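You operate a simulated robot arm through the tools that you are given. There is no shell and no other tool.

The job below is to be done with a simulated robot arm. You get a single attempt, and the scene is never put back.

JOB
Put both glasses on the coasters and wipe the tea stain off the console table.
Fine: red band on the orange coaster, yellow band on the teal one; use the blue cloth and put it back where it lay. Set down upright: glass with the red band, glass with the yellow band. What is to be rubbed or washed off counts as gone when no trace of it is left.

The check looks at the end state, three seconds after you hand in, the way a careful person would. Anything else that was tipped, shoved, dropped, spilled or broken makes it a failure. Flat cloth is picked up by pressing the open fingertips on it (5 to 10 N) and closing them slowly along it; thin cloth reads only 2 to 8 mm in the jaws.

ROBOT AND FRAMES
A 6-joint arm with a fingered hand, fixed in place. Base frame: the origin is on the floor under the middle of its stand, x ahead of it, y to its left, z up; the work surface is at about z = 80. Lengths are in cm, angles in degrees, forces in N, time in s.
With the tool pointing down near the work surface it reaches from about 18 to 90 cm from the base axis. Its first joint turns from -166.0 to 166.0 degrees. Payload 5 kg.
The TCP is the grasp point between the finger pads, 3.7 cm short of the fingertips. In the tool frame z runs along the fingers and y along their closing line. The gripper opens to 12.4 cm; its body begins 4.3 cm behind the TCP. The gripper is a hand of 3 fingers: y runs from the thumb to the fingers, the wrist lies at [-2.1, -12.5, -21.5] in the tool frame, and closing takes about 1.5 s.
Orientation is that of the tool frame in the base frame, as a unit quaternion [x, y, z, w]. With the fingers straight down and the wrist toward the robot, the tool's x, y and z point along [0, 1, 0], [1, 0, 0] and [0, 0, -1] of the base frame.

CONTROLS
- The arm moves only by the tool move_arm. Its argument "series" is a list of rows, each a list of 3 entries, a list of its own where there are three numbers: the finger opening in cm, from 0 to 12.4, then the shift along the tool's x, y, z in cm, then the turn, a rotation vector about the tool's x, y, z in degrees. In form: [[fingers, [dx, dy, dz], [ax, ay, az]], ...]. A call has 1 to 20 rows; each row is the pose to reach, as a shift and turn from the pose commanded when the call began, along the tool's axes at that moment. A row lasts 0.2 s, in which the tool goes at most 5 cm and 8.6 degrees; a call with a longer step from one row to the next is refused whole, and so is a gripper value outside its range. A pose out of reach is approached as far as the arm can. The call stops where the force on the tool passes 40 N (or 10 N more than at its start, if that is more) or the arm is blocked; 0.2 s more then pass. The fingers move at their own pace (about 7.2 cm/s each) and stop on an object; they squeeze with about 34 N. The grip force told is the motor's: it shows also when the fingers shut on nothing. Time passes only in rows, and 0.2 s behind the last, so rows that repeat a pose let the fingers close. The reply holds the time, the measured pose of the TCP, the force on the tool along the base axes, the opening and the grip force, in the units named above and with some noise, with the torque about the TCP (base axes, N m) and any sound that the robot's microphone picked up.
- Cameras (640 x 400 px; columns grow to the right, rows downward): "scene" is fixed at [22.14, -64.92, 154.14]; the picture's right is [0.68, -0.73, 0.00], its down [-0.54, -0.51, -0.67] and it looks along [0.49, 0.46, -0.74] (base axes); focal length 318 px, centre (320, 200). "wrist" rides on the gripper at [7.2, -10.4, -15.4] in the tool frame; the picture's right is [-0.83, 0.26, -0.49], its down [-0.51, -0.72, 0.47] and it looks along [-0.23, 0.64, 0.73] (tool axes); focal length 243 px, centre (320, 200). There is no depth. A picture from a camera that has moved, and an enlarged one, comes with that camera's place and axes in the base frame and with its lens.
- grab_frame(camera): a new picture of that camera. It takes no simulated time.
- set_grasp(shape): the hand has 3 fingers and takes this shape, open, in about a second: jaw (thumb against the fingers, like two jaws); tri (thumb and two fingers); tip (a fingertip pinch); poke (one finger out to press); point (the index stretched); flat (the hand flat); cup (the hand cupped); fist (a fist). The gripper value then closes the fingers along that shape, each until it touches; the sizes above hold for jaw. It gives what a move gives, with no picture.
- zoom(camera, box): a new picture of the part [left, top, right, bottom] of that camera's present view, enlarged. It takes no simulated time.
- sign_off(): hands the job in; it is judged then, once.

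Places have to be worked out from the pictures, the camera data and where the tool is seen. Open the gripper and draw the arm clear of the work before you hand the job in, unless the task says otherwise.

The tools are called after "Request:" by a JSON object that holds its "fn" and its "kwargs". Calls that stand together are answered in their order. move_arm: Moves the arm, as the interface text tells. Its arguments: {"type":"object","properties":{"series":{"type":"array"}},"required":["series"]} The other tools are called the same way: set_grasp (shape) gives the hand a shape; grab_frame (camera) takes a picture; zoom (camera, box) takes an enlarged picture of a part of a camera's view; sign_off () hands the job in.

At the start:

```text
t: 0.0
tool_pos: [70.61, -23.37, 104.44]
tcp_rot: [0.707, 0.707, 0.0, 0.0]
ft_force: [0.5, -0.2, -0.3]
torque: [-0.02, 0.0, -0.05]
grip_width: 12.34
gripper_force: 0.1
shape: jaw
```

scene: 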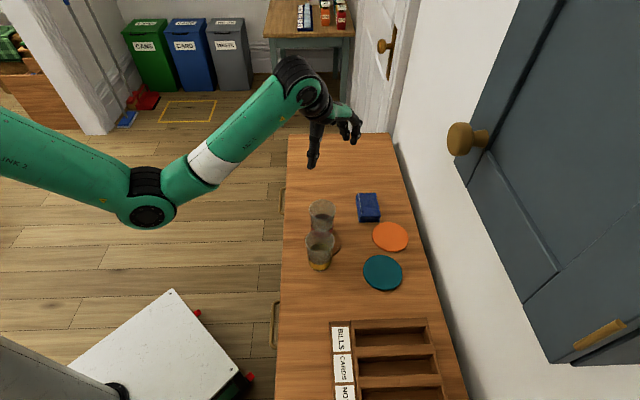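
wrist: 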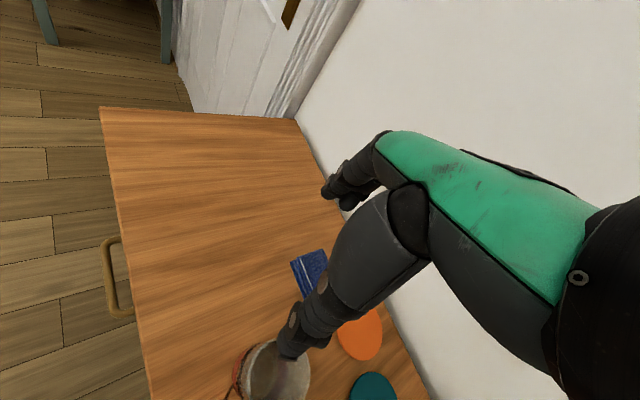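

I'll start by looking closely at the work area to locate glasses, coasters, cloth and stain.

Request:
{"fn": "zoom", "kwargs": {"camera": "scene", "box": [270, 170, 430, 310]}}

Request:
{"fn": "zoom", "kwargs": {"camera": "scene", "box": [295, 185, 375, 285]}}

Request:
{"fn": "zoom", "kwargs": {"camera": "wrist", "box": [200, 220, 440, 400]}}

```text
2.86 times, centred on (350, 240) of scene
camera zoom: at [22.14, -64.92, 154.14], right [0.68, -0.73, 0.0], down [-0.54, -0.51, -0.67], along [0.49, 0.46, -0.74], focal length 907 px, centre (234, 86)
```

zoom: 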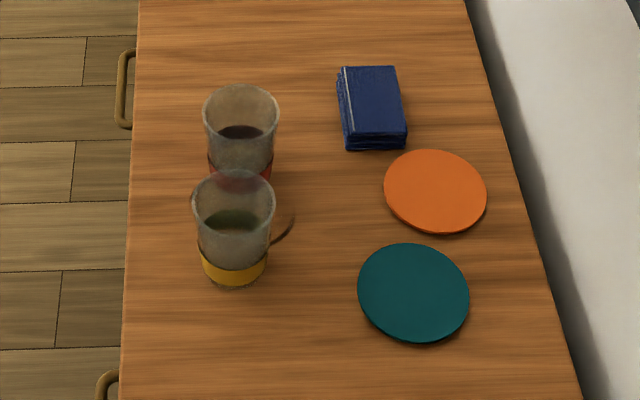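

```text
4.00 times, centred on (335, 235) of scene
camera zoom: at [22.14, -64.92, 154.14], right [0.68, -0.73, 0.0], down [-0.54, -0.51, -0.67], along [0.49, 0.46, -0.74], focal length 1270 px, centre (260, 60)
```

zoom: 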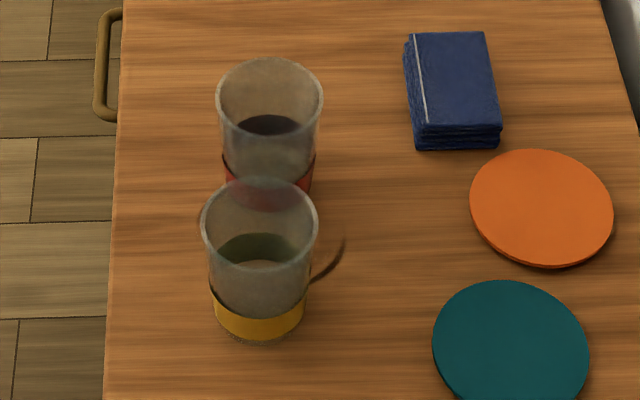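

```text
2.22 times, centred on (320, 310) of wrist
camera zoom: at [60.26, -16.29, 119.84], right [0.26, -0.83, 0.49], down [-0.72, -0.51, -0.47], along [0.64, -0.23, -0.73], focal length 539 px, centre (320, -44)
```

zoom: 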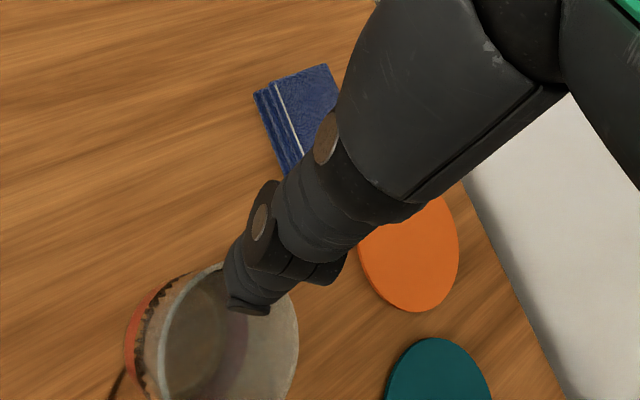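

The two glasses stand around (62.5,-28) red and (55,-34) yellow, with a stain arc between them. The coasters are near (74,-43) orange and (64,-48) teal, and the folded cloth is near (78.5,-32). I'll pull back and up for a better wrist view.

Request:
{"fn": "move_arm", "kwargs": {"series": [[12.3, [-1.1, -3.1, -1.3], [0, 0, 0]], [12.3, [-2.2, -6.2, -2.6], [0, 0, 0]], [12.3, [-3.3, -9.3, -3.9], [0, 0, 0]], [12.3, [-4.4, -12.4, -5.2], [0, 0, 0]], [12.3, [-5.5, -15.5, -6.5], [0, 0, 0]], [12.3, [-6.6, -18.6, -7.6], [0, 0, 0]]]}}

Request:
{"fn": "grab_frame", "kwargs": {"camera": "wrist"}}

Request:
{"fn": "grab_frame", "kwargs": {"camera": "scene"}}

```text
t: 1.4
tool_pos: [51.93, -30.12, 112.19]
tcp_rot: [0.707, 0.707, 0.0, 0.0]
ft_force: [0.5, 0.3, -0.4]
torque: [0.02, 0.0, -0.01]
grip_width: 12.3
gripper_force: 0.1
shape: jaw
```

```text
taken
camera wrist: at [41.58, -22.91, 127.51], right [0.26, -0.83, 0.49], down [-0.72, -0.51, -0.47], along [0.64, -0.23, -0.73], focal length 243 px, centre (320, 200)
```

wrist: 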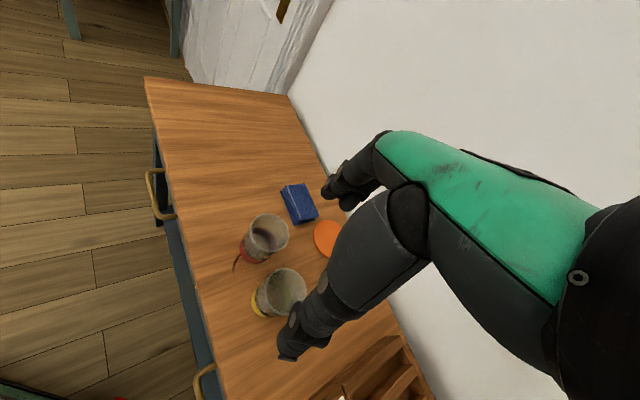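

```text
taken
```

scene: 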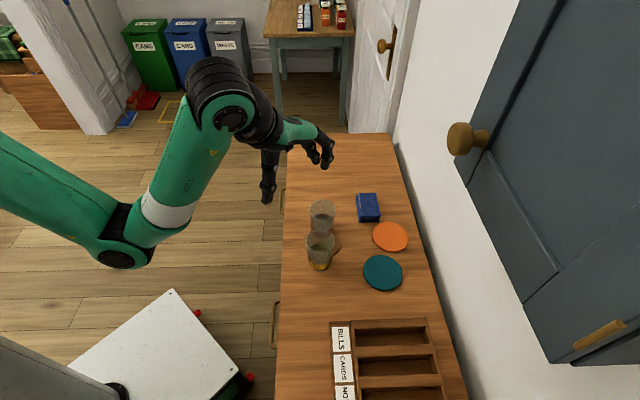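

Request:
{"fn": "zoom", "kwargs": {"camera": "wrist", "box": [200, 180, 360, 340]}}

Request:
{"fn": "zoom", "kwargs": {"camera": "wrist", "box": [220, 200, 310, 280]}}

```text
2.50 times, centred on (280, 260) of wrist
camera zoom: at [41.58, -22.91, 127.51], right [0.26, -0.83, 0.49], down [-0.72, -0.51, -0.47], along [0.64, -0.23, -0.73], focal length 606 px, centre (420, 50)
```

zoom: 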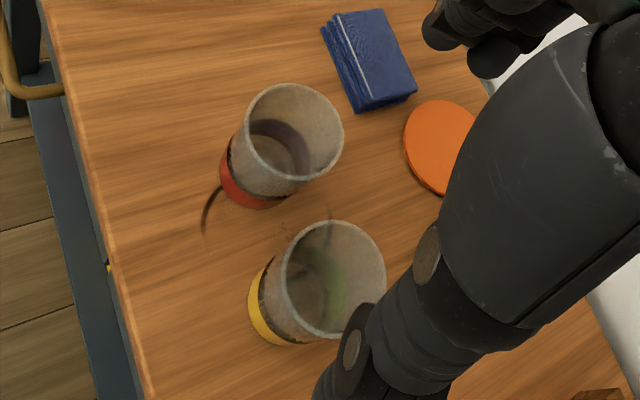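

```text
5.00 times, centred on (265, 240) of wrist
camera zoom: at [41.58, -22.91, 127.51], right [0.26, -0.83, 0.49], down [-0.72, -0.51, -0.47], along [0.64, -0.23, -0.73], focal length 1213 px, centre (595, 0)
```

zoom: 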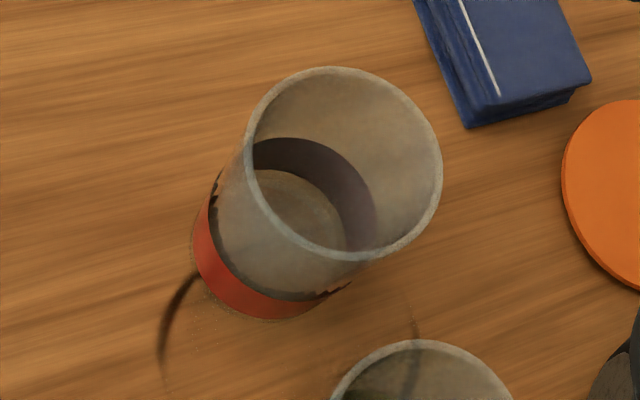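

The glasses look empty and a tea ring lies between them, centred near (59,-31). I'll zoom on the hand in the scene view to understand its finger geometry.

Request:
{"fn": "zoom", "kwargs": {"camera": "scene", "box": [180, 60, 360, 220]}}

Request:
{"fn": "zoom", "kwargs": {"camera": "wrist", "box": [260, 120, 480, 370]}}

```text
2.50 times, centred on (270, 140) of scene
camera zoom: at [22.14, -64.92, 154.14], right [0.68, -0.73, 0.0], down [-0.54, -0.51, -0.67], along [0.49, 0.46, -0.74], focal length 794 px, centre (445, 350)
```

zoom: 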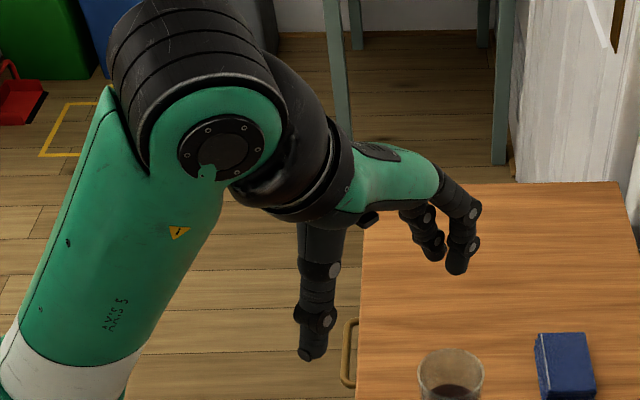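

```text
1.60 times, centred on (370, 245) of wrist
camera zoom: at [41.58, -22.91, 127.51], right [0.26, -0.83, 0.49], down [-0.72, -0.51, -0.47], along [0.64, -0.23, -0.73], focal length 388 px, centre (240, 128)
```

zoom: 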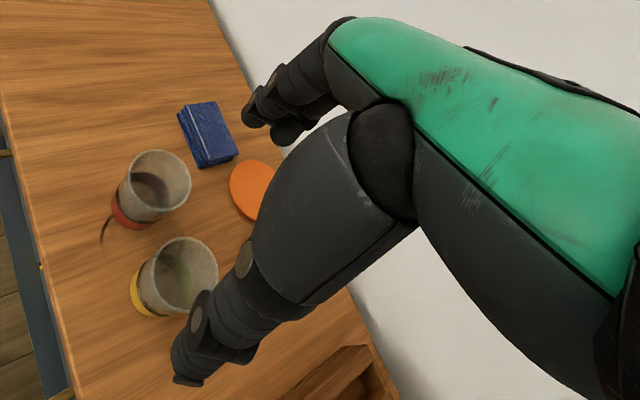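

The fingers sit about ±1.3 cm around the tool x axis with the thumb opposing, so the hand is compact. I'll go above the red glass with the closing line turned perpendicular to the line joining the two glasses (azimuth about -50°).

Request:
{"fn": "move_arm", "kwargs": {"series": [[12.3, [0.3, 1.5, 1.1], [0, 0, 7.2]], [12.3, [0.6, 3.0, 2.3], [0, 0, 14.4]], [12.3, [0.9, 4.4, 3.4], [0, 0, 21.6]], [12.3, [1.1, 5.9, 4.6], [0, 0, 28.8]], [12.3, [1.4, 7.4, 5.7], [0, 0, 36.0]], [12.3, [1.7, 8.8, 6.9], [0, 0, 43.2]], [12.3, [2.0, 10.3, 8.0], [0, 0, 50]]]}}

Request:
{"fn": "grab_frame", "kwargs": {"camera": "wrist"}}

Request:
{"fn": "zoom", "kwargs": {"camera": "scene", "box": [230, 120, 430, 300]}}

```text
t: 3.0
tool_pos: [62.29, -28.17, 104.12]
tcp_rot: [0.94, 0.341, 0.0, 0.0]
ft_force: [0.1, -0.2, 0.7]
torque: [-0.01, -0.01, -0.01]
grip_width: 12.32
gripper_force: 0.0
shape: jaw
```

```text
taken
camera wrist: at [61.26, -15.6, 119.37], right [-0.47, -0.73, 0.49], down [-0.85, 0.23, -0.47], along [0.23, -0.64, -0.73], focal length 243 px, centre (320, 200)
```

wrist: 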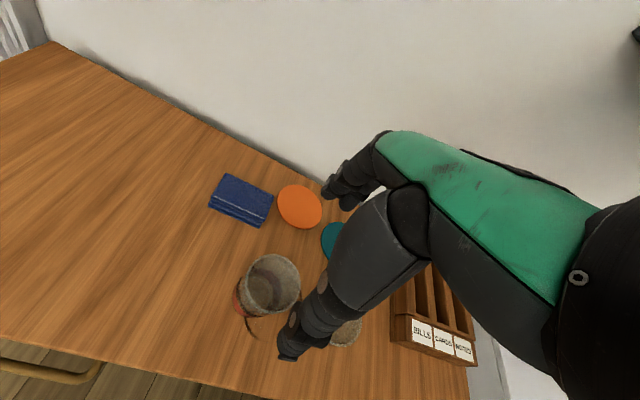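

```text
2.22 times, centred on (330, 210) of scene
camera zoom: at [22.14, -64.92, 154.14], right [0.68, -0.73, 0.0], down [-0.54, -0.51, -0.67], along [0.49, 0.46, -0.74], focal length 706 px, centre (298, 178)
```

zoom: 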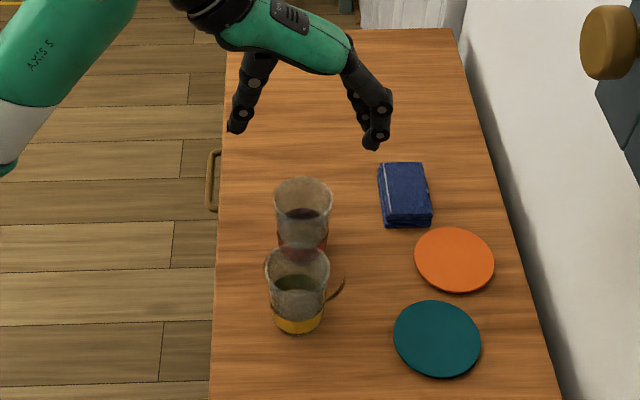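

The TCP axis projects right onto the red glass's rim centre in the wrist view, so alignment is good. I'll descend to z≈87.2 with the fingers straddling the glass.

Request:
{"fn": "move_arm", "kwargs": {"series": [[12.3, [0, 0, 3], [0, 0, 0]], [12.3, [0, 0, 6], [0, 0, 0]], [12.3, [0, 0, 8.5], [0, 0, 0]], [12.3, [0, 0, 11], [0, 0, 0]], [12.3, [0, 0, 13], [0, 0, 0]], [12.3, [0, 0, 14.5], [0, 0, 0]], [12.3, [0, 0, 15.8], [0, 0, 0]], [12.3, [0, 0, 16.9], [0, 0, 0]]]}}

Request:
{"fn": "grab_frame", "kwargs": {"camera": "wrist"}}

Request:
{"fn": "zoom", "kwargs": {"camera": "scene", "box": [270, 150, 400, 290]}}

```text
t: 4.8
tool_pos: [62.37, -28.04, 87.2]
tcp_rot: [0.94, 0.342, 0.001, 0.0]
ft_force: [0.2, 0.2, 0.0]
torque: [0.02, 0.02, 0.0]
grip_width: 12.34
gripper_force: 0.1
shape: jaw
```

```text
taken
camera wrist: at [61.25, -15.51, 102.56], right [-0.47, -0.73, 0.49], down [-0.85, 0.23, -0.47], along [0.23, -0.64, -0.73], focal length 243 px, centre (320, 200)
```

wrist: 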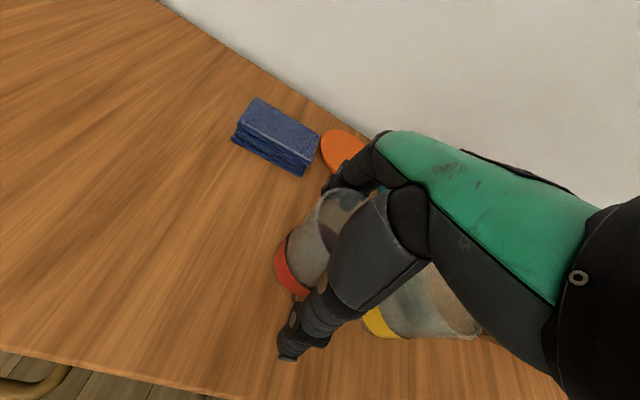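

```text
2.86 times, centred on (335, 220) of scene
camera zoom: at [22.14, -64.92, 154.14], right [0.68, -0.73, 0.0], down [-0.54, -0.51, -0.67], along [0.49, 0.46, -0.74], focal length 907 px, centre (277, 143)
```

zoom: 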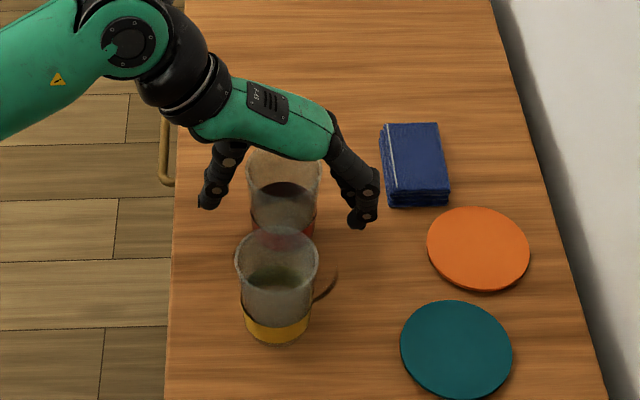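

The hand straddles the red glass with no contact. I'll close the fingers gradually and watch the opening and grip force.

Request:
{"fn": "move_arm", "kwargs": {"series": [[11, [0, 0, 0], [0, 0, 0]], [10, [0, 0, 0], [0, 0, 0]], [9, [0, 0, 0], [0, 0, 0]], [8.2, [0, 0, 0], [0, 0, 0]], [7.6, [0, 0, 0], [0, 0, 0]], [7.2, [0, 0, 0], [0, 0, 0]], [7.2, [0, 0, 0], [0, 0, 0]]]}}

Request:
{"fn": "zoom", "kwargs": {"camera": "scene", "box": [270, 150, 400, 290]}}

```text
t: 6.4
tool_pos: [62.35, -28.15, 87.29]
tcp_rot: [0.939, 0.343, 0.0, 0.0]
ft_force: [-0.5, -1.0, -0.3]
torque: [0.02, 0.0, -0.03]
grip_width: 7.27
gripper_force: 0.0
shape: jaw
```

```text
2.86 times, centred on (335, 220) of scene
camera zoom: at [22.14, -64.92, 154.14], right [0.68, -0.73, 0.0], down [-0.54, -0.51, -0.67], along [0.49, 0.46, -0.74], focal length 907 px, centre (277, 143)
```

zoom: 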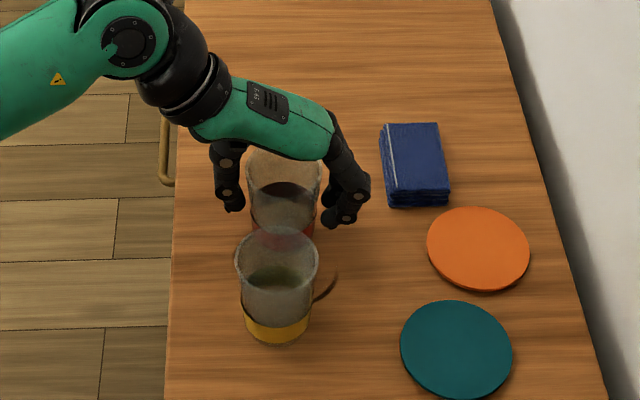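

Not in contact yet at 7.3 cm, so I'll keep closing in small steps.

Request:
{"fn": "move_arm", "kwargs": {"series": [[6.9, [0, 0, 0], [0, 0, 0]], [6.6, [0, 0, 0], [0, 0, 0]], [6.3, [0, 0, 0], [0, 0, 0]], [6.0, [0, 0, 0], [0, 0, 0]], [5.7, [0, 0, 0], [0, 0, 0]], [5.7, [0, 0, 0], [0, 0, 0]]]}}

Request:
{"fn": "zoom", "kwargs": {"camera": "scene", "box": [270, 150, 400, 290]}}

```text
t: 7.8
tool_pos: [62.41, -28.05, 87.33]
tcp_rot: [0.94, 0.342, 0.0, 0.001]
ft_force: [-1.0, 0.1, 0.2]
torque: [0.01, 0.01, 0.02]
grip_width: 5.85
gripper_force: 0.0
shape: jaw
```

```text
2.86 times, centred on (335, 220) of scene
camera zoom: at [22.14, -64.92, 154.14], right [0.68, -0.73, 0.0], down [-0.54, -0.51, -0.67], along [0.49, 0.46, -0.74], focal length 907 px, centre (277, 143)
```

zoom: 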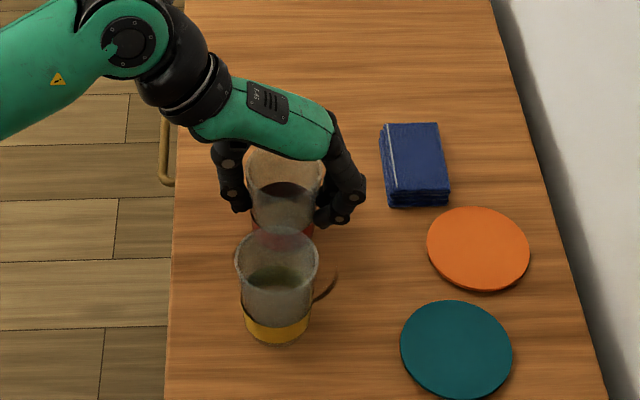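

Width reads 5.85 with no grip force yet. I'll close further to establish the grip.

Request:
{"fn": "move_arm", "kwargs": {"series": [[5.5, [0, 0, 0], [0, 0, 0]], [5.2, [0, 0, 0], [0, 0, 0]], [5.0, [0, 0, 0], [0, 0, 0]], [5.0, [0, 0, 0], [0, 0, 0]]]}}

Request:
{"fn": "zoom", "kwargs": {"camera": "scene", "box": [290, 180, 370, 270]}}

Request:
{"fn": "grab_frame", "kwargs": {"camera": "wrist"}}

```text
t: 8.8
tool_pos: [62.49, -28.11, 87.21]
tcp_rot: [0.94, 0.342, 0.0, 0.0]
ft_force: [0.7, -0.1, 0.0]
torque: [0.0, 0.02, 0.03]
grip_width: 5.28
gripper_force: 34.3
shape: jaw
```

```text
4.44 times, centred on (330, 225) of scene
camera zoom: at [22.14, -64.92, 154.14], right [0.68, -0.73, 0.0], down [-0.54, -0.51, -0.67], along [0.49, 0.46, -0.74], focal length 1411 px, centre (276, 89)
```

zoom: 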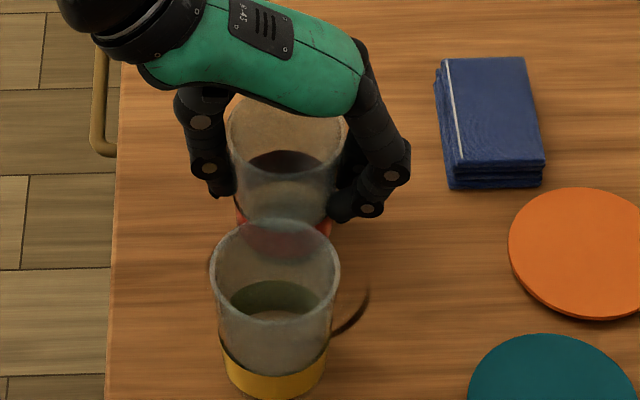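

```text
taken
camera wrist: at [61.25, -15.51, 102.56], right [-0.47, -0.73, 0.49], down [-0.85, 0.23, -0.47], along [0.23, -0.64, -0.73], focal length 243 px, centre (320, 200)
```

wrist: 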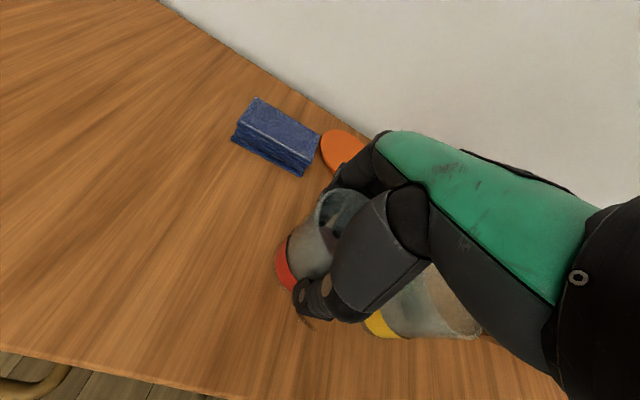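

Red glass is firmly held at 34 N with the opening reading 5.28. I'll lift it straight up slowly and check that it hangs upright.

Request:
{"fn": "move_arm", "kwargs": {"series": [[5.0, [0, 0, -0.5], [0, 0, 0]], [5.0, [0, 0, -1.2], [0, 0, 0]], [5.0, [0, 0, -2.2], [0, 0, 0]], [5.0, [0, 0, -3.5], [0, 0, 0]], [5.0, [0, 0, -5], [0, 0, 0]]]}}

Request:
{"fn": "zoom", "kwargs": {"camera": "scene", "box": [270, 130, 400, 270]}}

Request:
{"fn": "grab_frame", "kwargs": {"camera": "wrist"}}

```text
t: 10.0
tool_pos: [62.3, -28.09, 92.23]
tcp_rot: [0.939, 0.343, 0.0, 0.0]
ft_force: [0.2, 1.2, -2.7]
torque: [-0.02, 0.01, 0.02]
grip_width: 5.31
gripper_force: 34.0
shape: jaw
```

```text
2.86 times, centred on (335, 200) of scene
camera zoom: at [22.14, -64.92, 154.14], right [0.68, -0.73, 0.0], down [-0.54, -0.51, -0.67], along [0.49, 0.46, -0.74], focal length 907 px, centre (277, 200)
```

zoom: 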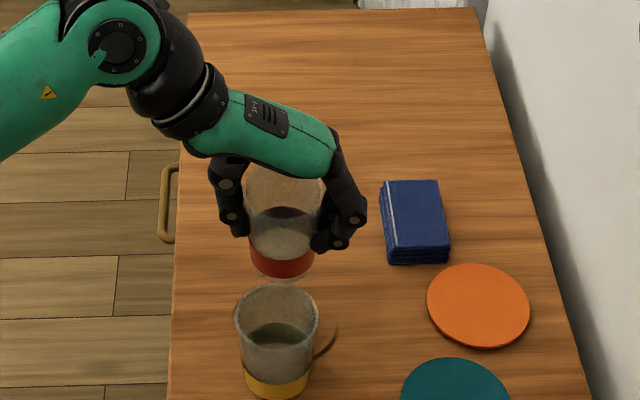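

```text
taken
camera wrist: at [61.17, -15.5, 107.58], right [-0.47, -0.73, 0.49], down [-0.85, 0.23, -0.47], along [0.23, -0.64, -0.73], focal length 243 px, centre (320, 200)
```

wrist: 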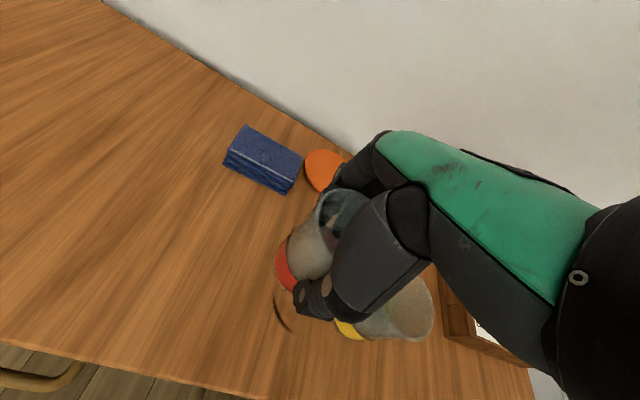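

The glass hangs upright, weighing about 2.7 N. I'll carry it over the orange coaster at about (74.1,-43.4) while turning the hand to azimuth 0°, so the knuckles keep clear of the wall.

Request:
{"fn": "move_arm", "kwargs": {"series": [[5.0, [0, 0.5, -1.0], [0, 0, 0]], [5.0, [0, 2.0, -2.0], [0, 0, -5]], [5.0, [-0.1, 4.4, -2.5], [0, 0, -11]], [5.0, [-0.2, 6.8, -2.5], [0, 0, -17]], [5.0, [-0.3, 9.2, -2.5], [0, 0, -23]], [5.0, [-0.4, 11.6, -2.5], [0, 0, -29]], [5.0, [-0.5, 14.0, -2.5], [0, 0, -35]], [5.0, [-0.6, 16.2, -2.5], [0, 0, -41]], [5.0, [-0.6, 18.0, -2.5], [0, 0, -46]], [5.0, [-0.6, 19.3, -2.5], [0, 0, -50]]]}}

Request:
{"fn": "grab_frame", "kwargs": {"camera": "scene"}}

Request:
{"fn": "zoom", "kwargs": {"camera": "scene", "box": [310, 130, 450, 300]}}

Request:
{"fn": "grab_frame", "kwargs": {"camera": "wrist"}}

```text
t: 12.2
tool_pos: [74.43, -43.26, 94.62]
tcp_rot: [0.706, 0.708, 0.0, 0.0]
ft_force: [0.3, 1.0, -1.8]
torque: [-0.02, -0.01, 0.01]
grip_width: 5.27
gripper_force: 34.1
shape: jaw
```

```text
taken
```

scene: 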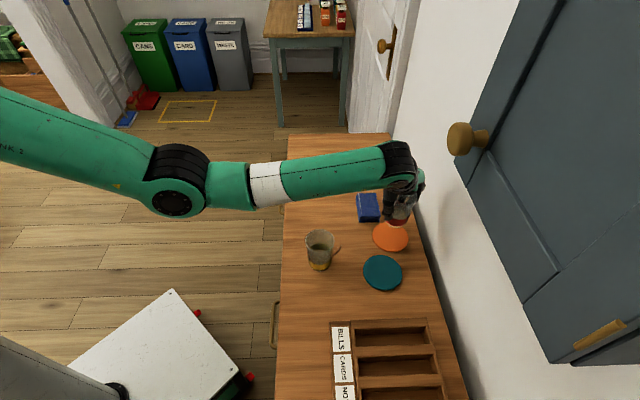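

```text
2.35 times, centred on (380, 215) of scene
camera zoom: at [22.14, -64.92, 154.14], right [0.68, -0.73, 0.0], down [-0.54, -0.51, -0.67], along [0.49, 0.46, -0.74], focal length 747 px, centre (179, 165)
```

zoom: 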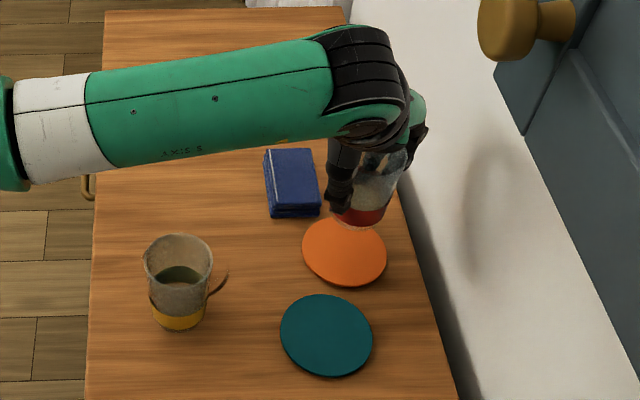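

```text
taken
camera wrist: at [63.9, -36.08, 109.97], right [0.26, -0.83, 0.49], down [-0.72, -0.51, -0.47], along [0.64, -0.23, -0.73], focal length 243 px, centre (320, 200)
```

wrist: 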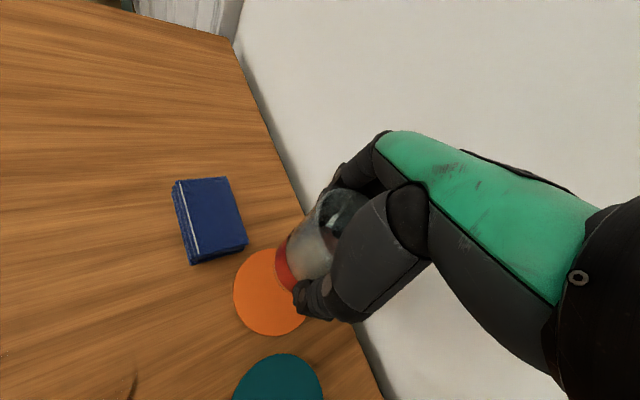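

Both cameras put the coaster centre within about a centimetre of the TCP line, so I'll shift by (-0.6,-0.2) and lower. The first stage stops about 1 cm above the coaster.

Request:
{"fn": "move_arm", "kwargs": {"series": [[5.0, [-0.1, -0.3, 1.0], [0, 0, 0]], [5.0, [-0.2, -0.6, 2.2], [0, 0, 0]], [5.0, [-0.2, -0.6, 3.4], [0, 0, 0]], [5.0, [-0.2, -0.6, 4.5], [0, 0, 0]], [5.0, [-0.2, -0.6, 5.4], [0, 0, 0]], [5.0, [-0.2, -0.6, 5.9], [0, 0, 0]]]}}

Request:
{"fn": "zoom", "kwargs": {"camera": "scene", "box": [330, 150, 440, 280]}}

Request:
{"fn": "zoom", "kwargs": {"camera": "wrist", "box": [180, 160, 400, 400]}}

```text
t: 13.6
tool_pos: [73.78, -43.55, 88.8]
tcp_rot: [0.707, 0.707, -0.001, 0.0]
ft_force: [-0.5, -0.3, -2.3]
torque: [0.01, 0.0, -0.02]
grip_width: 5.3
gripper_force: 33.8
shape: jaw
```

```text
3.08 times, centred on (385, 215) of scene
camera zoom: at [22.14, -64.92, 154.14], right [0.68, -0.73, 0.0], down [-0.54, -0.51, -0.67], along [0.49, 0.46, -0.74], focal length 977 px, centre (120, 154)
```

zoom: 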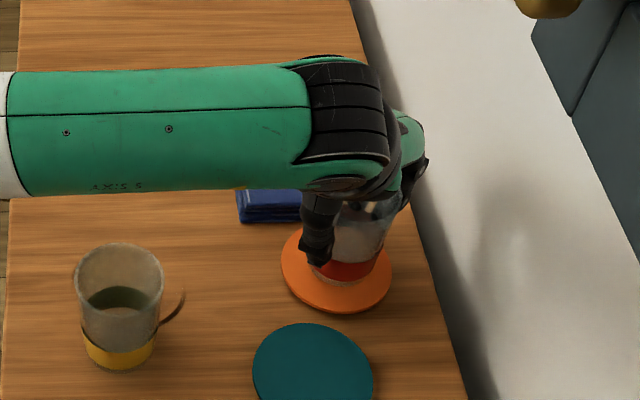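

```text
1.67 times, centred on (290, 280) of wrist
camera zoom: at [63.3, -36.36, 104.11], right [0.26, -0.83, 0.49], down [-0.72, -0.51, -0.47], along [0.64, -0.23, -0.73], focal length 404 px, centre (370, 67)
```

zoom: 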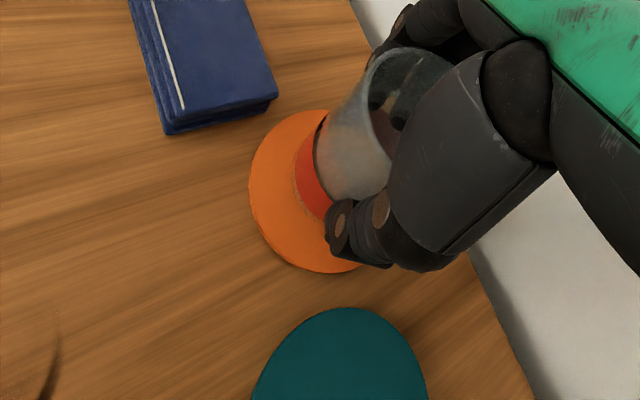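

The glass is centred over the orange coaster with roughly 1 cm to go. I'll lower slowly in small steps and watch the vertical force.

Request:
{"fn": "move_arm", "kwargs": {"series": [[5.0, [0, 0, 0.2], [0, 0, 0]], [5.0, [0, 0, 0.4], [0, 0, 0]], [5.0, [0, 0, 0.6], [0, 0, 0]], [5.0, [0, 0, 0.75], [0, 0, 0]]]}}

```text
t: 14.6
tool_pos: [73.81, -43.64, 88.26]
tcp_rot: [0.708, 0.707, 0.001, 0.002]
ft_force: [-2.3, 0.8, 12.0]
torque: [0.02, 0.12, 0.0]
grip_width: 5.33
gripper_force: 34.1
shape: jaw
```

Contact with the coaster reached (12 N up at z≈88.2). I'll relieve most of that force, then open the fingers slowly.

Request:
{"fn": "move_arm", "kwargs": {"series": [[5.0, [0, 0, -0.12], [0, 0, 0]], [5.0, [0, 0, -0.12], [0, 0, 0]]]}}

```text
t: 15.2
tool_pos: [73.69, -43.54, 88.33]
tcp_rot: [0.707, 0.707, 0.0, 0.002]
ft_force: [3.1, -1.6, 10.5]
torque: [-0.08, -0.12, -0.01]
grip_width: 5.33
gripper_force: 34.5
shape: jaw
```

Still 10.5 N, so I'll back off a little more.

Request:
{"fn": "move_arm", "kwargs": {"series": [[5.0, [0, 0, -0.1], [0, 0, 0]], [5.0, [0, 0, -0.15], [0, 0, 0]], [5.0, [0, 0, -0.15], [0, 0, 0]]]}}

```text
t: 16.0
tool_pos: [73.71, -43.35, 88.2]
tcp_rot: [0.707, 0.707, 0.0, 0.0]
ft_force: [2.5, -1.8, 6.2]
torque: [-0.06, -0.12, 0.05]
grip_width: 5.31
gripper_force: 34.2
shape: jaw
```

Down to about 6 N; now I'll open slowly to 8 cm and look.

Request:
{"fn": "move_arm", "kwargs": {"series": [[5.3, [0, 0, -0.15], [0, 0, 0]], [5.6, [0, 0, -0.15], [0, 0, 0]], [5.9, [0, 0, -0.15], [0, 0, 0]], [6.2, [0, 0, -0.15], [0, 0, 0]], [6.6, [0, 0, -0.15], [0, 0, 0]], [7.0, [0, 0, -0.15], [0, 0, 0]], [7.5, [0, 0, -0.15], [0, 0, 0]], [8.0, [0, 0, -0.15], [0, 0, 0]], [8.0, [0, 0, -0.15], [0, 0, 0]]]}}

Request:
{"fn": "zoom", "kwargs": {"camera": "scene", "box": [330, 150, 440, 280]}}

Request:
{"fn": "zoom", "kwargs": {"camera": "wrist", "box": [180, 160, 400, 400]}}

```text
t: 18.0
tool_pos: [73.75, -43.55, 88.39]
tcp_rot: [0.707, 0.707, 0.0, 0.0]
ft_force: [-0.3, -0.1, -0.3]
torque: [-0.03, 0.0, 0.04]
grip_width: 7.94
gripper_force: 0.1
shape: jaw
```

```text
3.08 times, centred on (385, 215) of scene
camera zoom: at [22.14, -64.92, 154.14], right [0.68, -0.73, 0.0], down [-0.54, -0.51, -0.67], along [0.49, 0.46, -0.74], focal length 977 px, centre (120, 154)
```

zoom: 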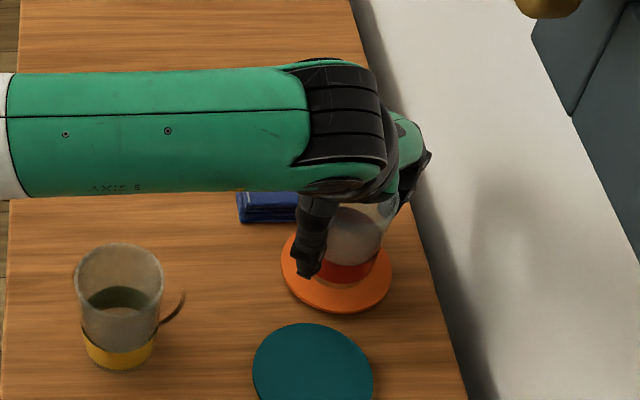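

```text
1.67 times, centred on (290, 280) of wrist
camera zoom: at [63.31, -36.24, 103.79], right [0.26, -0.83, 0.49], down [-0.72, -0.51, -0.47], along [0.64, -0.23, -0.73], focal length 404 px, centre (370, 67)
```

zoom: 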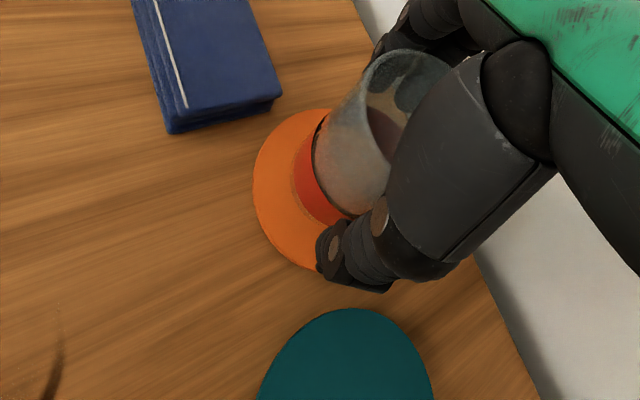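

Force is zero and the red glass stands on the coaster. I'll raise the hand straight up, slowly at first.

Request:
{"fn": "move_arm", "kwargs": {"series": [[8.4, [0, 0, -0.5], [0, 0, 0]], [8.6, [0, 0, -1.2], [0, 0, 0]], [8.6, [0, 0, -2.2], [0, 0, 0]], [8.6, [0, 0, -3.5], [0, 0, 0]], [8.6, [0, 0, -5], [0, 0, 0]], [8.6, [0, 0, -7], [0, 0, 0]], [8.6, [0, 0, -9.5], [0, 0, 0]], [8.6, [0, 0, -12], [0, 0, 0]]]}}

Request:
{"fn": "grab_frame", "kwargs": {"camera": "wrist"}}

Request:
{"fn": "zoom", "kwargs": {"camera": "scene", "box": [280, 150, 440, 300]}}

```text
t: 19.8
tool_pos: [73.66, -43.5, 100.55]
tcp_rot: [0.707, 0.707, 0.0, 0.0]
ft_force: [-0.8, 0.5, -0.2]
torque: [0.03, -0.02, 0.0]
grip_width: 8.57
gripper_force: 0.0
shape: jaw
```

```text
taken
camera wrist: at [63.22, -36.26, 115.79], right [0.26, -0.83, 0.49], down [-0.72, -0.51, -0.47], along [0.64, -0.23, -0.73], focal length 243 px, centre (320, 200)
```

wrist: 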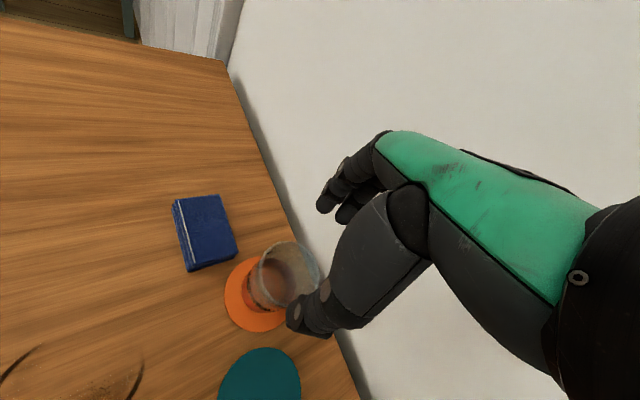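

```text
2.67 times, centred on (360, 225) of scene
camera zoom: at [22.14, -64.92, 154.14], right [0.68, -0.73, 0.0], down [-0.54, -0.51, -0.67], along [0.49, 0.46, -0.74], focal length 847 px, centre (213, 133)
```

zoom: 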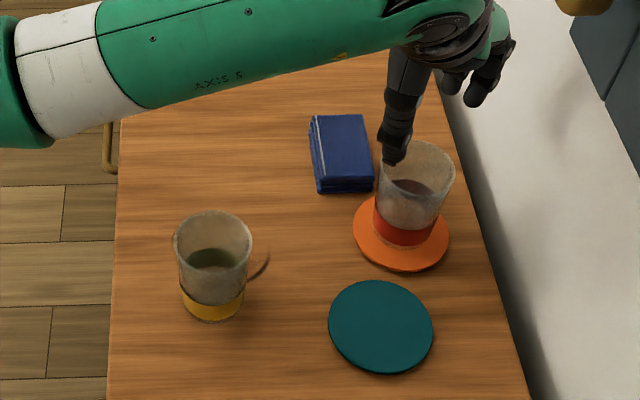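

Red glass stands well on the orange coaster. Yellow glass's rim centre computes to (54.6,-34.5); I'll move above it, turning to azimuth -45° and opening the hand.

Request:
{"fn": "move_arm", "kwargs": {"series": [[8.6, [0.6, -1.4, -2.0], [0, 0, 4]], [8.6, [1.6, -3.6, -3.0], [0, 0, 10]], [9.5, [2.8, -6.1, -3.5], [0, 0, 16]], [10.5, [4.1, -8.7, -3.5], [0, 0, 22]], [11.5, [5.3, -11.3, -3.5], [0, 0, 28]], [12.3, [6.5, -13.9, -3.5], [0, 0, 34]], [12.3, [7.7, -16.5, -3.5], [0, 0, 40]], [12.3, [9.0, -19.0, -3.5], [0, 0, 45]]]}}

Request:
{"fn": "grab_frame", "kwargs": {"camera": "wrist"}}

Request:
{"fn": "zoom", "kwargs": {"camera": "scene", "box": [280, 150, 440, 300]}}

```text
t: 21.6
tool_pos: [54.62, -34.32, 104.07]
tcp_rot: [0.924, 0.382, 0.0, 0.001]
ft_force: [0.5, -0.5, -0.2]
torque: [0.01, 0.03, -0.02]
grip_width: 12.29
gripper_force: 0.0
shape: jaw
```

```text
taken
camera wrist: at [52.37, -21.88, 119.42], right [-0.4, -0.77, 0.49], down [-0.87, 0.15, -0.47], along [0.29, -0.62, -0.73], focal length 243 px, centre (320, 200)
```

wrist: 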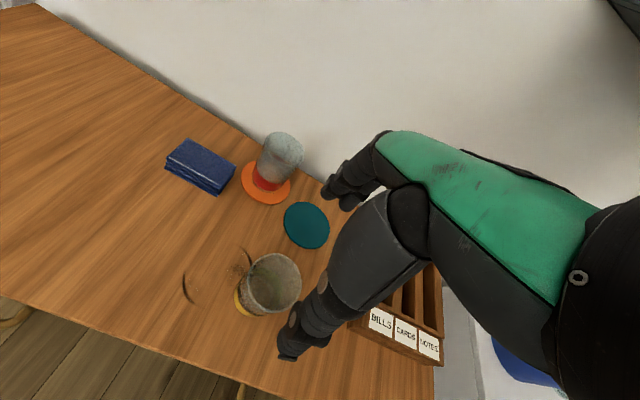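

```text
2.67 times, centred on (360, 225) of scene
camera zoom: at [22.14, -64.92, 154.14], right [0.68, -0.73, 0.0], down [-0.54, -0.51, -0.67], along [0.49, 0.46, -0.74], focal length 847 px, centre (213, 133)
```

zoom: 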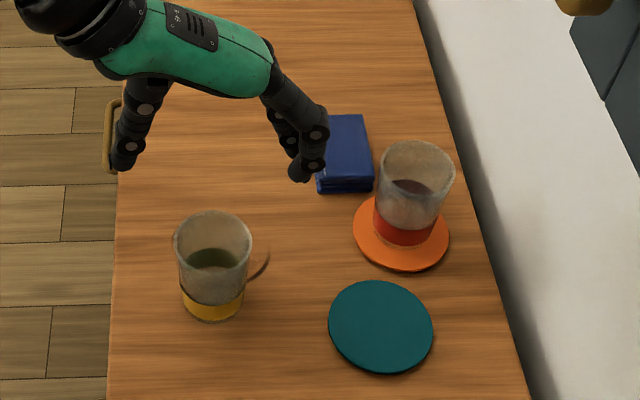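

Rim centre coincides with the TCP axis again. Descending around the yellow glass to z≈87.2.

Request:
{"fn": "move_arm", "kwargs": {"series": [[12.3, [0, 0, 3], [0, 0, 0]], [12.3, [0, 0, 6], [0, 0, 0]], [12.3, [0, 0, 8.5], [0, 0, 0]], [12.3, [0, 0, 11], [0, 0, 0]], [12.3, [0, 0, 13], [0, 0, 0]], [12.3, [0, 0, 14.5], [0, 0, 0]], [12.3, [0, 0, 15.8], [0, 0, 0]], [12.3, [0, 0, 16.85], [0, 0, 0]]]}}

Request:
{"fn": "zoom", "kwargs": {"camera": "scene", "box": [270, 170, 400, 300]}}

Request:
{"fn": "grab_frame", "kwargs": {"camera": "wrist"}}

```text
t: 23.4
tool_pos: [54.68, -34.35, 87.23]
tcp_rot: [0.924, 0.384, 0.0, 0.0]
ft_force: [0.5, 0.0, 0.0]
torque: [0.05, -0.04, -0.01]
grip_width: 12.27
gripper_force: 0.0
shape: jaw
```

```text
3.08 times, centred on (335, 235) of scene
camera zoom: at [22.14, -64.92, 154.14], right [0.68, -0.73, 0.0], down [-0.54, -0.51, -0.67], along [0.49, 0.46, -0.74], focal length 977 px, centre (274, 92)
```

zoom: 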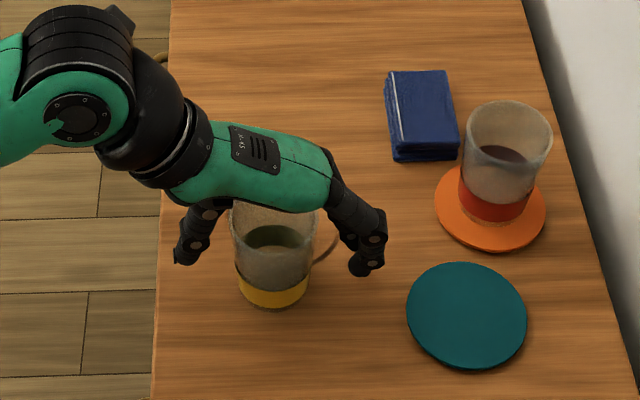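

```text
taken
camera wrist: at [52.45, -21.97, 102.54], right [-0.4, -0.77, 0.49], down [-0.87, 0.15, -0.47], along [0.29, -0.62, -0.73], focal length 243 px, centre (320, 200)
```

wrist: 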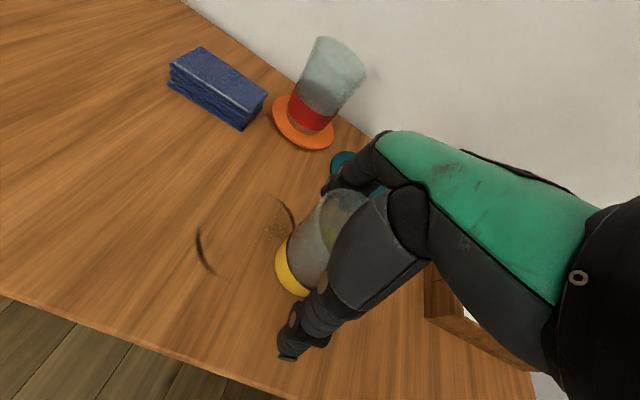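

Straddling with no contact. Closing gradually to grip the yellow glass.

Request:
{"fn": "move_arm", "kwargs": {"series": [[11, [0, 0, 0], [0, 0, 0]], [10, [0, 0, 0], [0, 0, 0]], [9, [0, 0, 0], [0, 0, 0]], [8.2, [0, 0, 0], [0, 0, 0]], [7.6, [0, 0, 0], [0, 0, 0]], [7.1, [0, 0, 0], [0, 0, 0]], [6.7, [0, 0, 0], [0, 0, 0]], [6.3, [0, 0, 0], [0, 0, 0]], [5.9, [0, 0, 0], [0, 0, 0]], [5.6, [0, 0, 0], [0, 0, 0]], [5.3, [0, 0, 0], [0, 0, 0]], [5.0, [0, 0, 0], [0, 0, 0]], [5.0, [0, 0, 0], [0, 0, 0]], [5.0, [0, 0, 0], [0, 0, 0]]]}}

Request:
{"fn": "zoom", "kwargs": {"camera": "scene", "box": [270, 170, 400, 300]}}

```text
t: 26.4
tool_pos: [54.64, -34.35, 87.14]
tcp_rot: [0.924, 0.382, 0.0, 0.0]
ft_force: [0.7, 0.0, 0.3]
torque: [0.0, -0.01, -0.01]
grip_width: 5.29
gripper_force: 34.6
shape: jaw
```

```text
3.08 times, centred on (335, 235) of scene
camera zoom: at [22.14, -64.92, 154.14], right [0.68, -0.73, 0.0], down [-0.54, -0.51, -0.67], along [0.49, 0.46, -0.74], focal length 977 px, centre (274, 92)
```

zoom: 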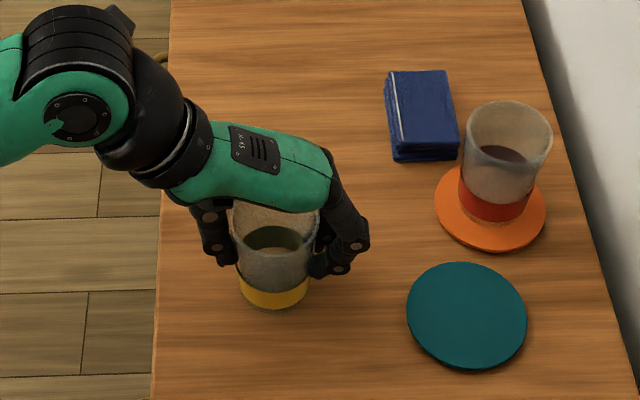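

Yellow glass gripped at 34.6 N. I'll lift it and carry it over the teal coaster at about (63.2,-48.5), keeping it well away from the red glass.

Request:
{"fn": "move_arm", "kwargs": {"series": [[5.0, [0, 0, -0.5], [0, 0, 0]], [5.0, [0, 0, -1.5], [0, 0, 0]], [5.0, [0, 0, -3], [0, 0, 0]], [5.0, [0, 0, -4.8], [0, 0, 0]], [5.0, [-0.2, 0.8, -6.2], [0, 0, 0]], [5.0, [-0.7, 2.8, -7], [0, 0, 0]], [5.0, [-1.4, 5.5, -7], [0, 0, 0]], [5.0, [-2.1, 8.3, -7], [0, 0, 0]], [5.0, [-2.8, 11.1, -7], [0, 0, 0]], [5.0, [-3.4, 13.6, -7], [0, 0, 0]], [5.0, [-3.8, 15.2, -7], [0, 0, 0]], [5.0, [-4.0, 16.0, -7], [0, 0, 0]]]}}

Request:
{"fn": "zoom", "kwargs": {"camera": "scene", "box": [290, 160, 450, 320]}}

Request:
{"fn": "grab_frame", "kwargs": {"camera": "wrist"}}

```text
t: 29.0
tool_pos: [63.08, -48.56, 94.2]
tcp_rot: [0.924, 0.383, 0.0, 0.0]
ft_force: [-0.5, -0.4, -2.9]
torque: [-0.02, -0.05, 0.01]
grip_width: 5.29
gripper_force: 34.0
shape: jaw
```

```text
2.50 times, centred on (370, 240) of scene
camera zoom: at [22.14, -64.92, 154.14], right [0.68, -0.73, 0.0], down [-0.54, -0.51, -0.67], along [0.49, 0.46, -0.74], focal length 794 px, centre (195, 100)
```

zoom: 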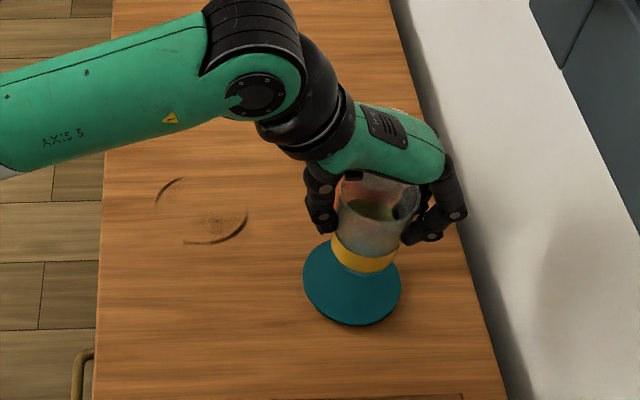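

```text
taken
camera wrist: at [60.86, -36.17, 109.5], right [-0.4, -0.77, 0.49], down [-0.87, 0.15, -0.47], along [0.29, -0.62, -0.73], focal length 243 px, centre (320, 200)
```

wrist: 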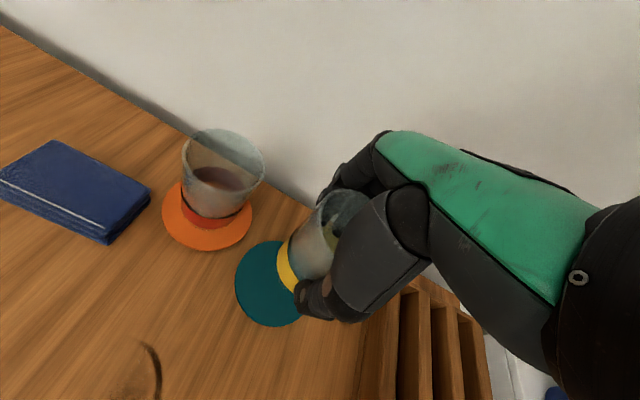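

The glass is centred over the teal coaster (projected axis matches the coaster centre). Lowering to about 1 cm above, then in small steps.

Request:
{"fn": "move_arm", "kwargs": {"series": [[5.0, [0, 0, 1.2], [0, 0, 0]], [5.0, [0, 0, 2.4], [0, 0, 0]], [5.0, [0, 0, 3.5], [0, 0, 0]], [5.0, [0, 0, 4.4], [0, 0, 0]], [5.0, [0, 0, 5.0], [0, 0, 0]], [5.0, [0, 0, 5.3], [0, 0, 0]], [5.0, [0, 0, 5.5], [0, 0, 0]], [5.0, [0, 0, 5.7], [0, 0, 0]]]}}

Request:
{"fn": "zoom", "kwargs": {"camera": "scene", "box": [330, 200, 430, 300]}}

```text
t: 30.8
tool_pos: [63.24, -48.5, 88.53]
tcp_rot: [0.924, 0.382, 0.0, 0.0]
ft_force: [-0.2, 0.8, -1.9]
torque: [-0.01, 0.0, -0.01]
grip_width: 5.26
gripper_force: 33.5
shape: jaw
```

```text
4.00 times, centred on (380, 250) of scene
camera zoom: at [22.14, -64.92, 154.14], right [0.68, -0.73, 0.0], down [-0.54, -0.51, -0.67], along [0.49, 0.46, -0.74], focal length 1270 px, centre (80, 0)
```

zoom: 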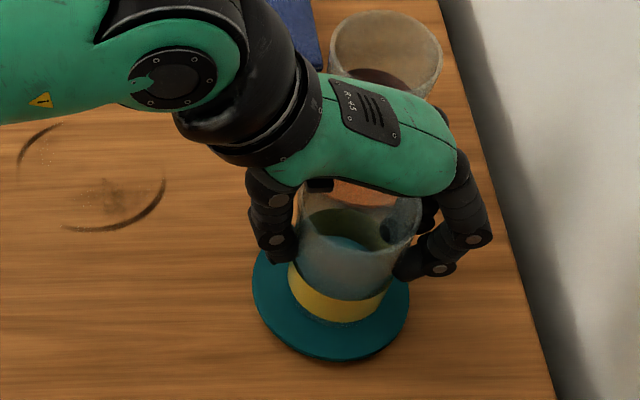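

Well centred. I'll continue down in 0.12 cm steps until the force reverses.

Request:
{"fn": "move_arm", "kwargs": {"series": [[5.0, [0, 0, 0.12], [0, 0, 0]], [5.0, [0, 0, 0.24], [0, 0, 0]], [5.0, [0, 0, 0.3], [0, 0, 0]]]}}

```text
t: 31.6
tool_pos: [63.25, -48.63, 88.28]
tcp_rot: [0.924, 0.383, 0.001, 0.002]
ft_force: [-0.9, 0.8, 8.9]
torque: [0.04, 0.07, -0.01]
grip_width: 5.29
gripper_force: 34.3
shape: jaw
```

Contact at 8.9 N upward force; the glass rests on the teal coaster. I'll ease off slightly and open slowly.

Request:
{"fn": "move_arm", "kwargs": {"series": [[5.0, [0, 0, -0.12], [0, 0, 0]], [5.0, [0, 0, -0.12], [0, 0, 0]], [5.3, [0, 0, -0.12], [0, 0, 0]], [5.6, [0, 0, -0.12], [0, 0, 0]], [5.9, [0, 0, -0.12], [0, 0, 0]], [6.2, [0, 0, -0.12], [0, 0, 0]], [6.6, [0, 0, -0.12], [0, 0, 0]], [7.0, [0, 0, -0.12], [0, 0, 0]], [7.5, [0, 0, -0.12], [0, 0, 0]], [8.0, [0, 0, -0.12], [0, 0, 0]], [8.4, [0, 0, -0.12], [0, 0, 0]], [8.4, [0, 0, -0.12], [0, 0, 0]]]}}

Request:
{"fn": "zoom", "kwargs": {"camera": "scene", "box": [330, 200, 430, 300]}}

Request:
{"fn": "grab_frame", "kwargs": {"camera": "wrist"}}

```text
t: 34.2
tool_pos: [63.16, -48.62, 88.17]
tcp_rot: [0.924, 0.382, 0.0, 0.0]
ft_force: [-0.1, -0.6, 1.2]
torque: [0.0, 0.01, -0.02]
grip_width: 8.35
gripper_force: 0.1
shape: jaw
```

```text
4.00 times, centred on (380, 250) of scene
camera zoom: at [22.14, -64.92, 154.14], right [0.68, -0.73, 0.0], down [-0.54, -0.51, -0.67], along [0.49, 0.46, -0.74], focal length 1270 px, centre (80, 0)
```

zoom: 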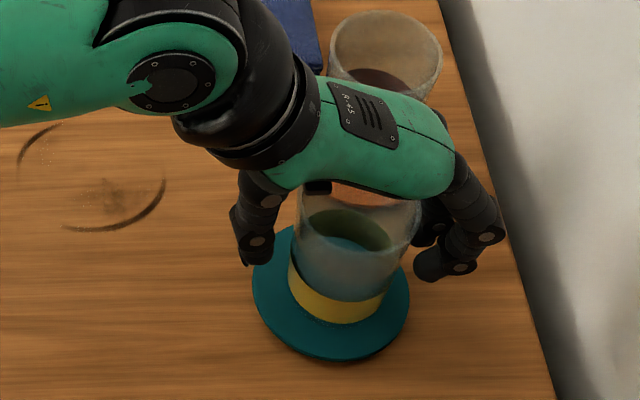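

```text
taken
camera wrist: at [60.96, -36.17, 103.53], right [-0.4, -0.77, 0.49], down [-0.87, 0.15, -0.47], along [0.29, -0.62, -0.73], focal length 243 px, centre (320, 200)
```

wrist: 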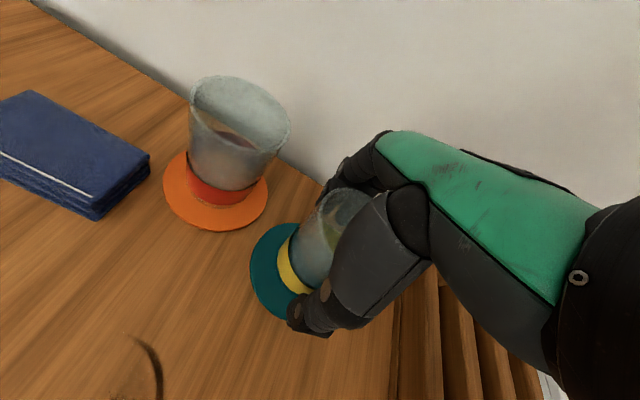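

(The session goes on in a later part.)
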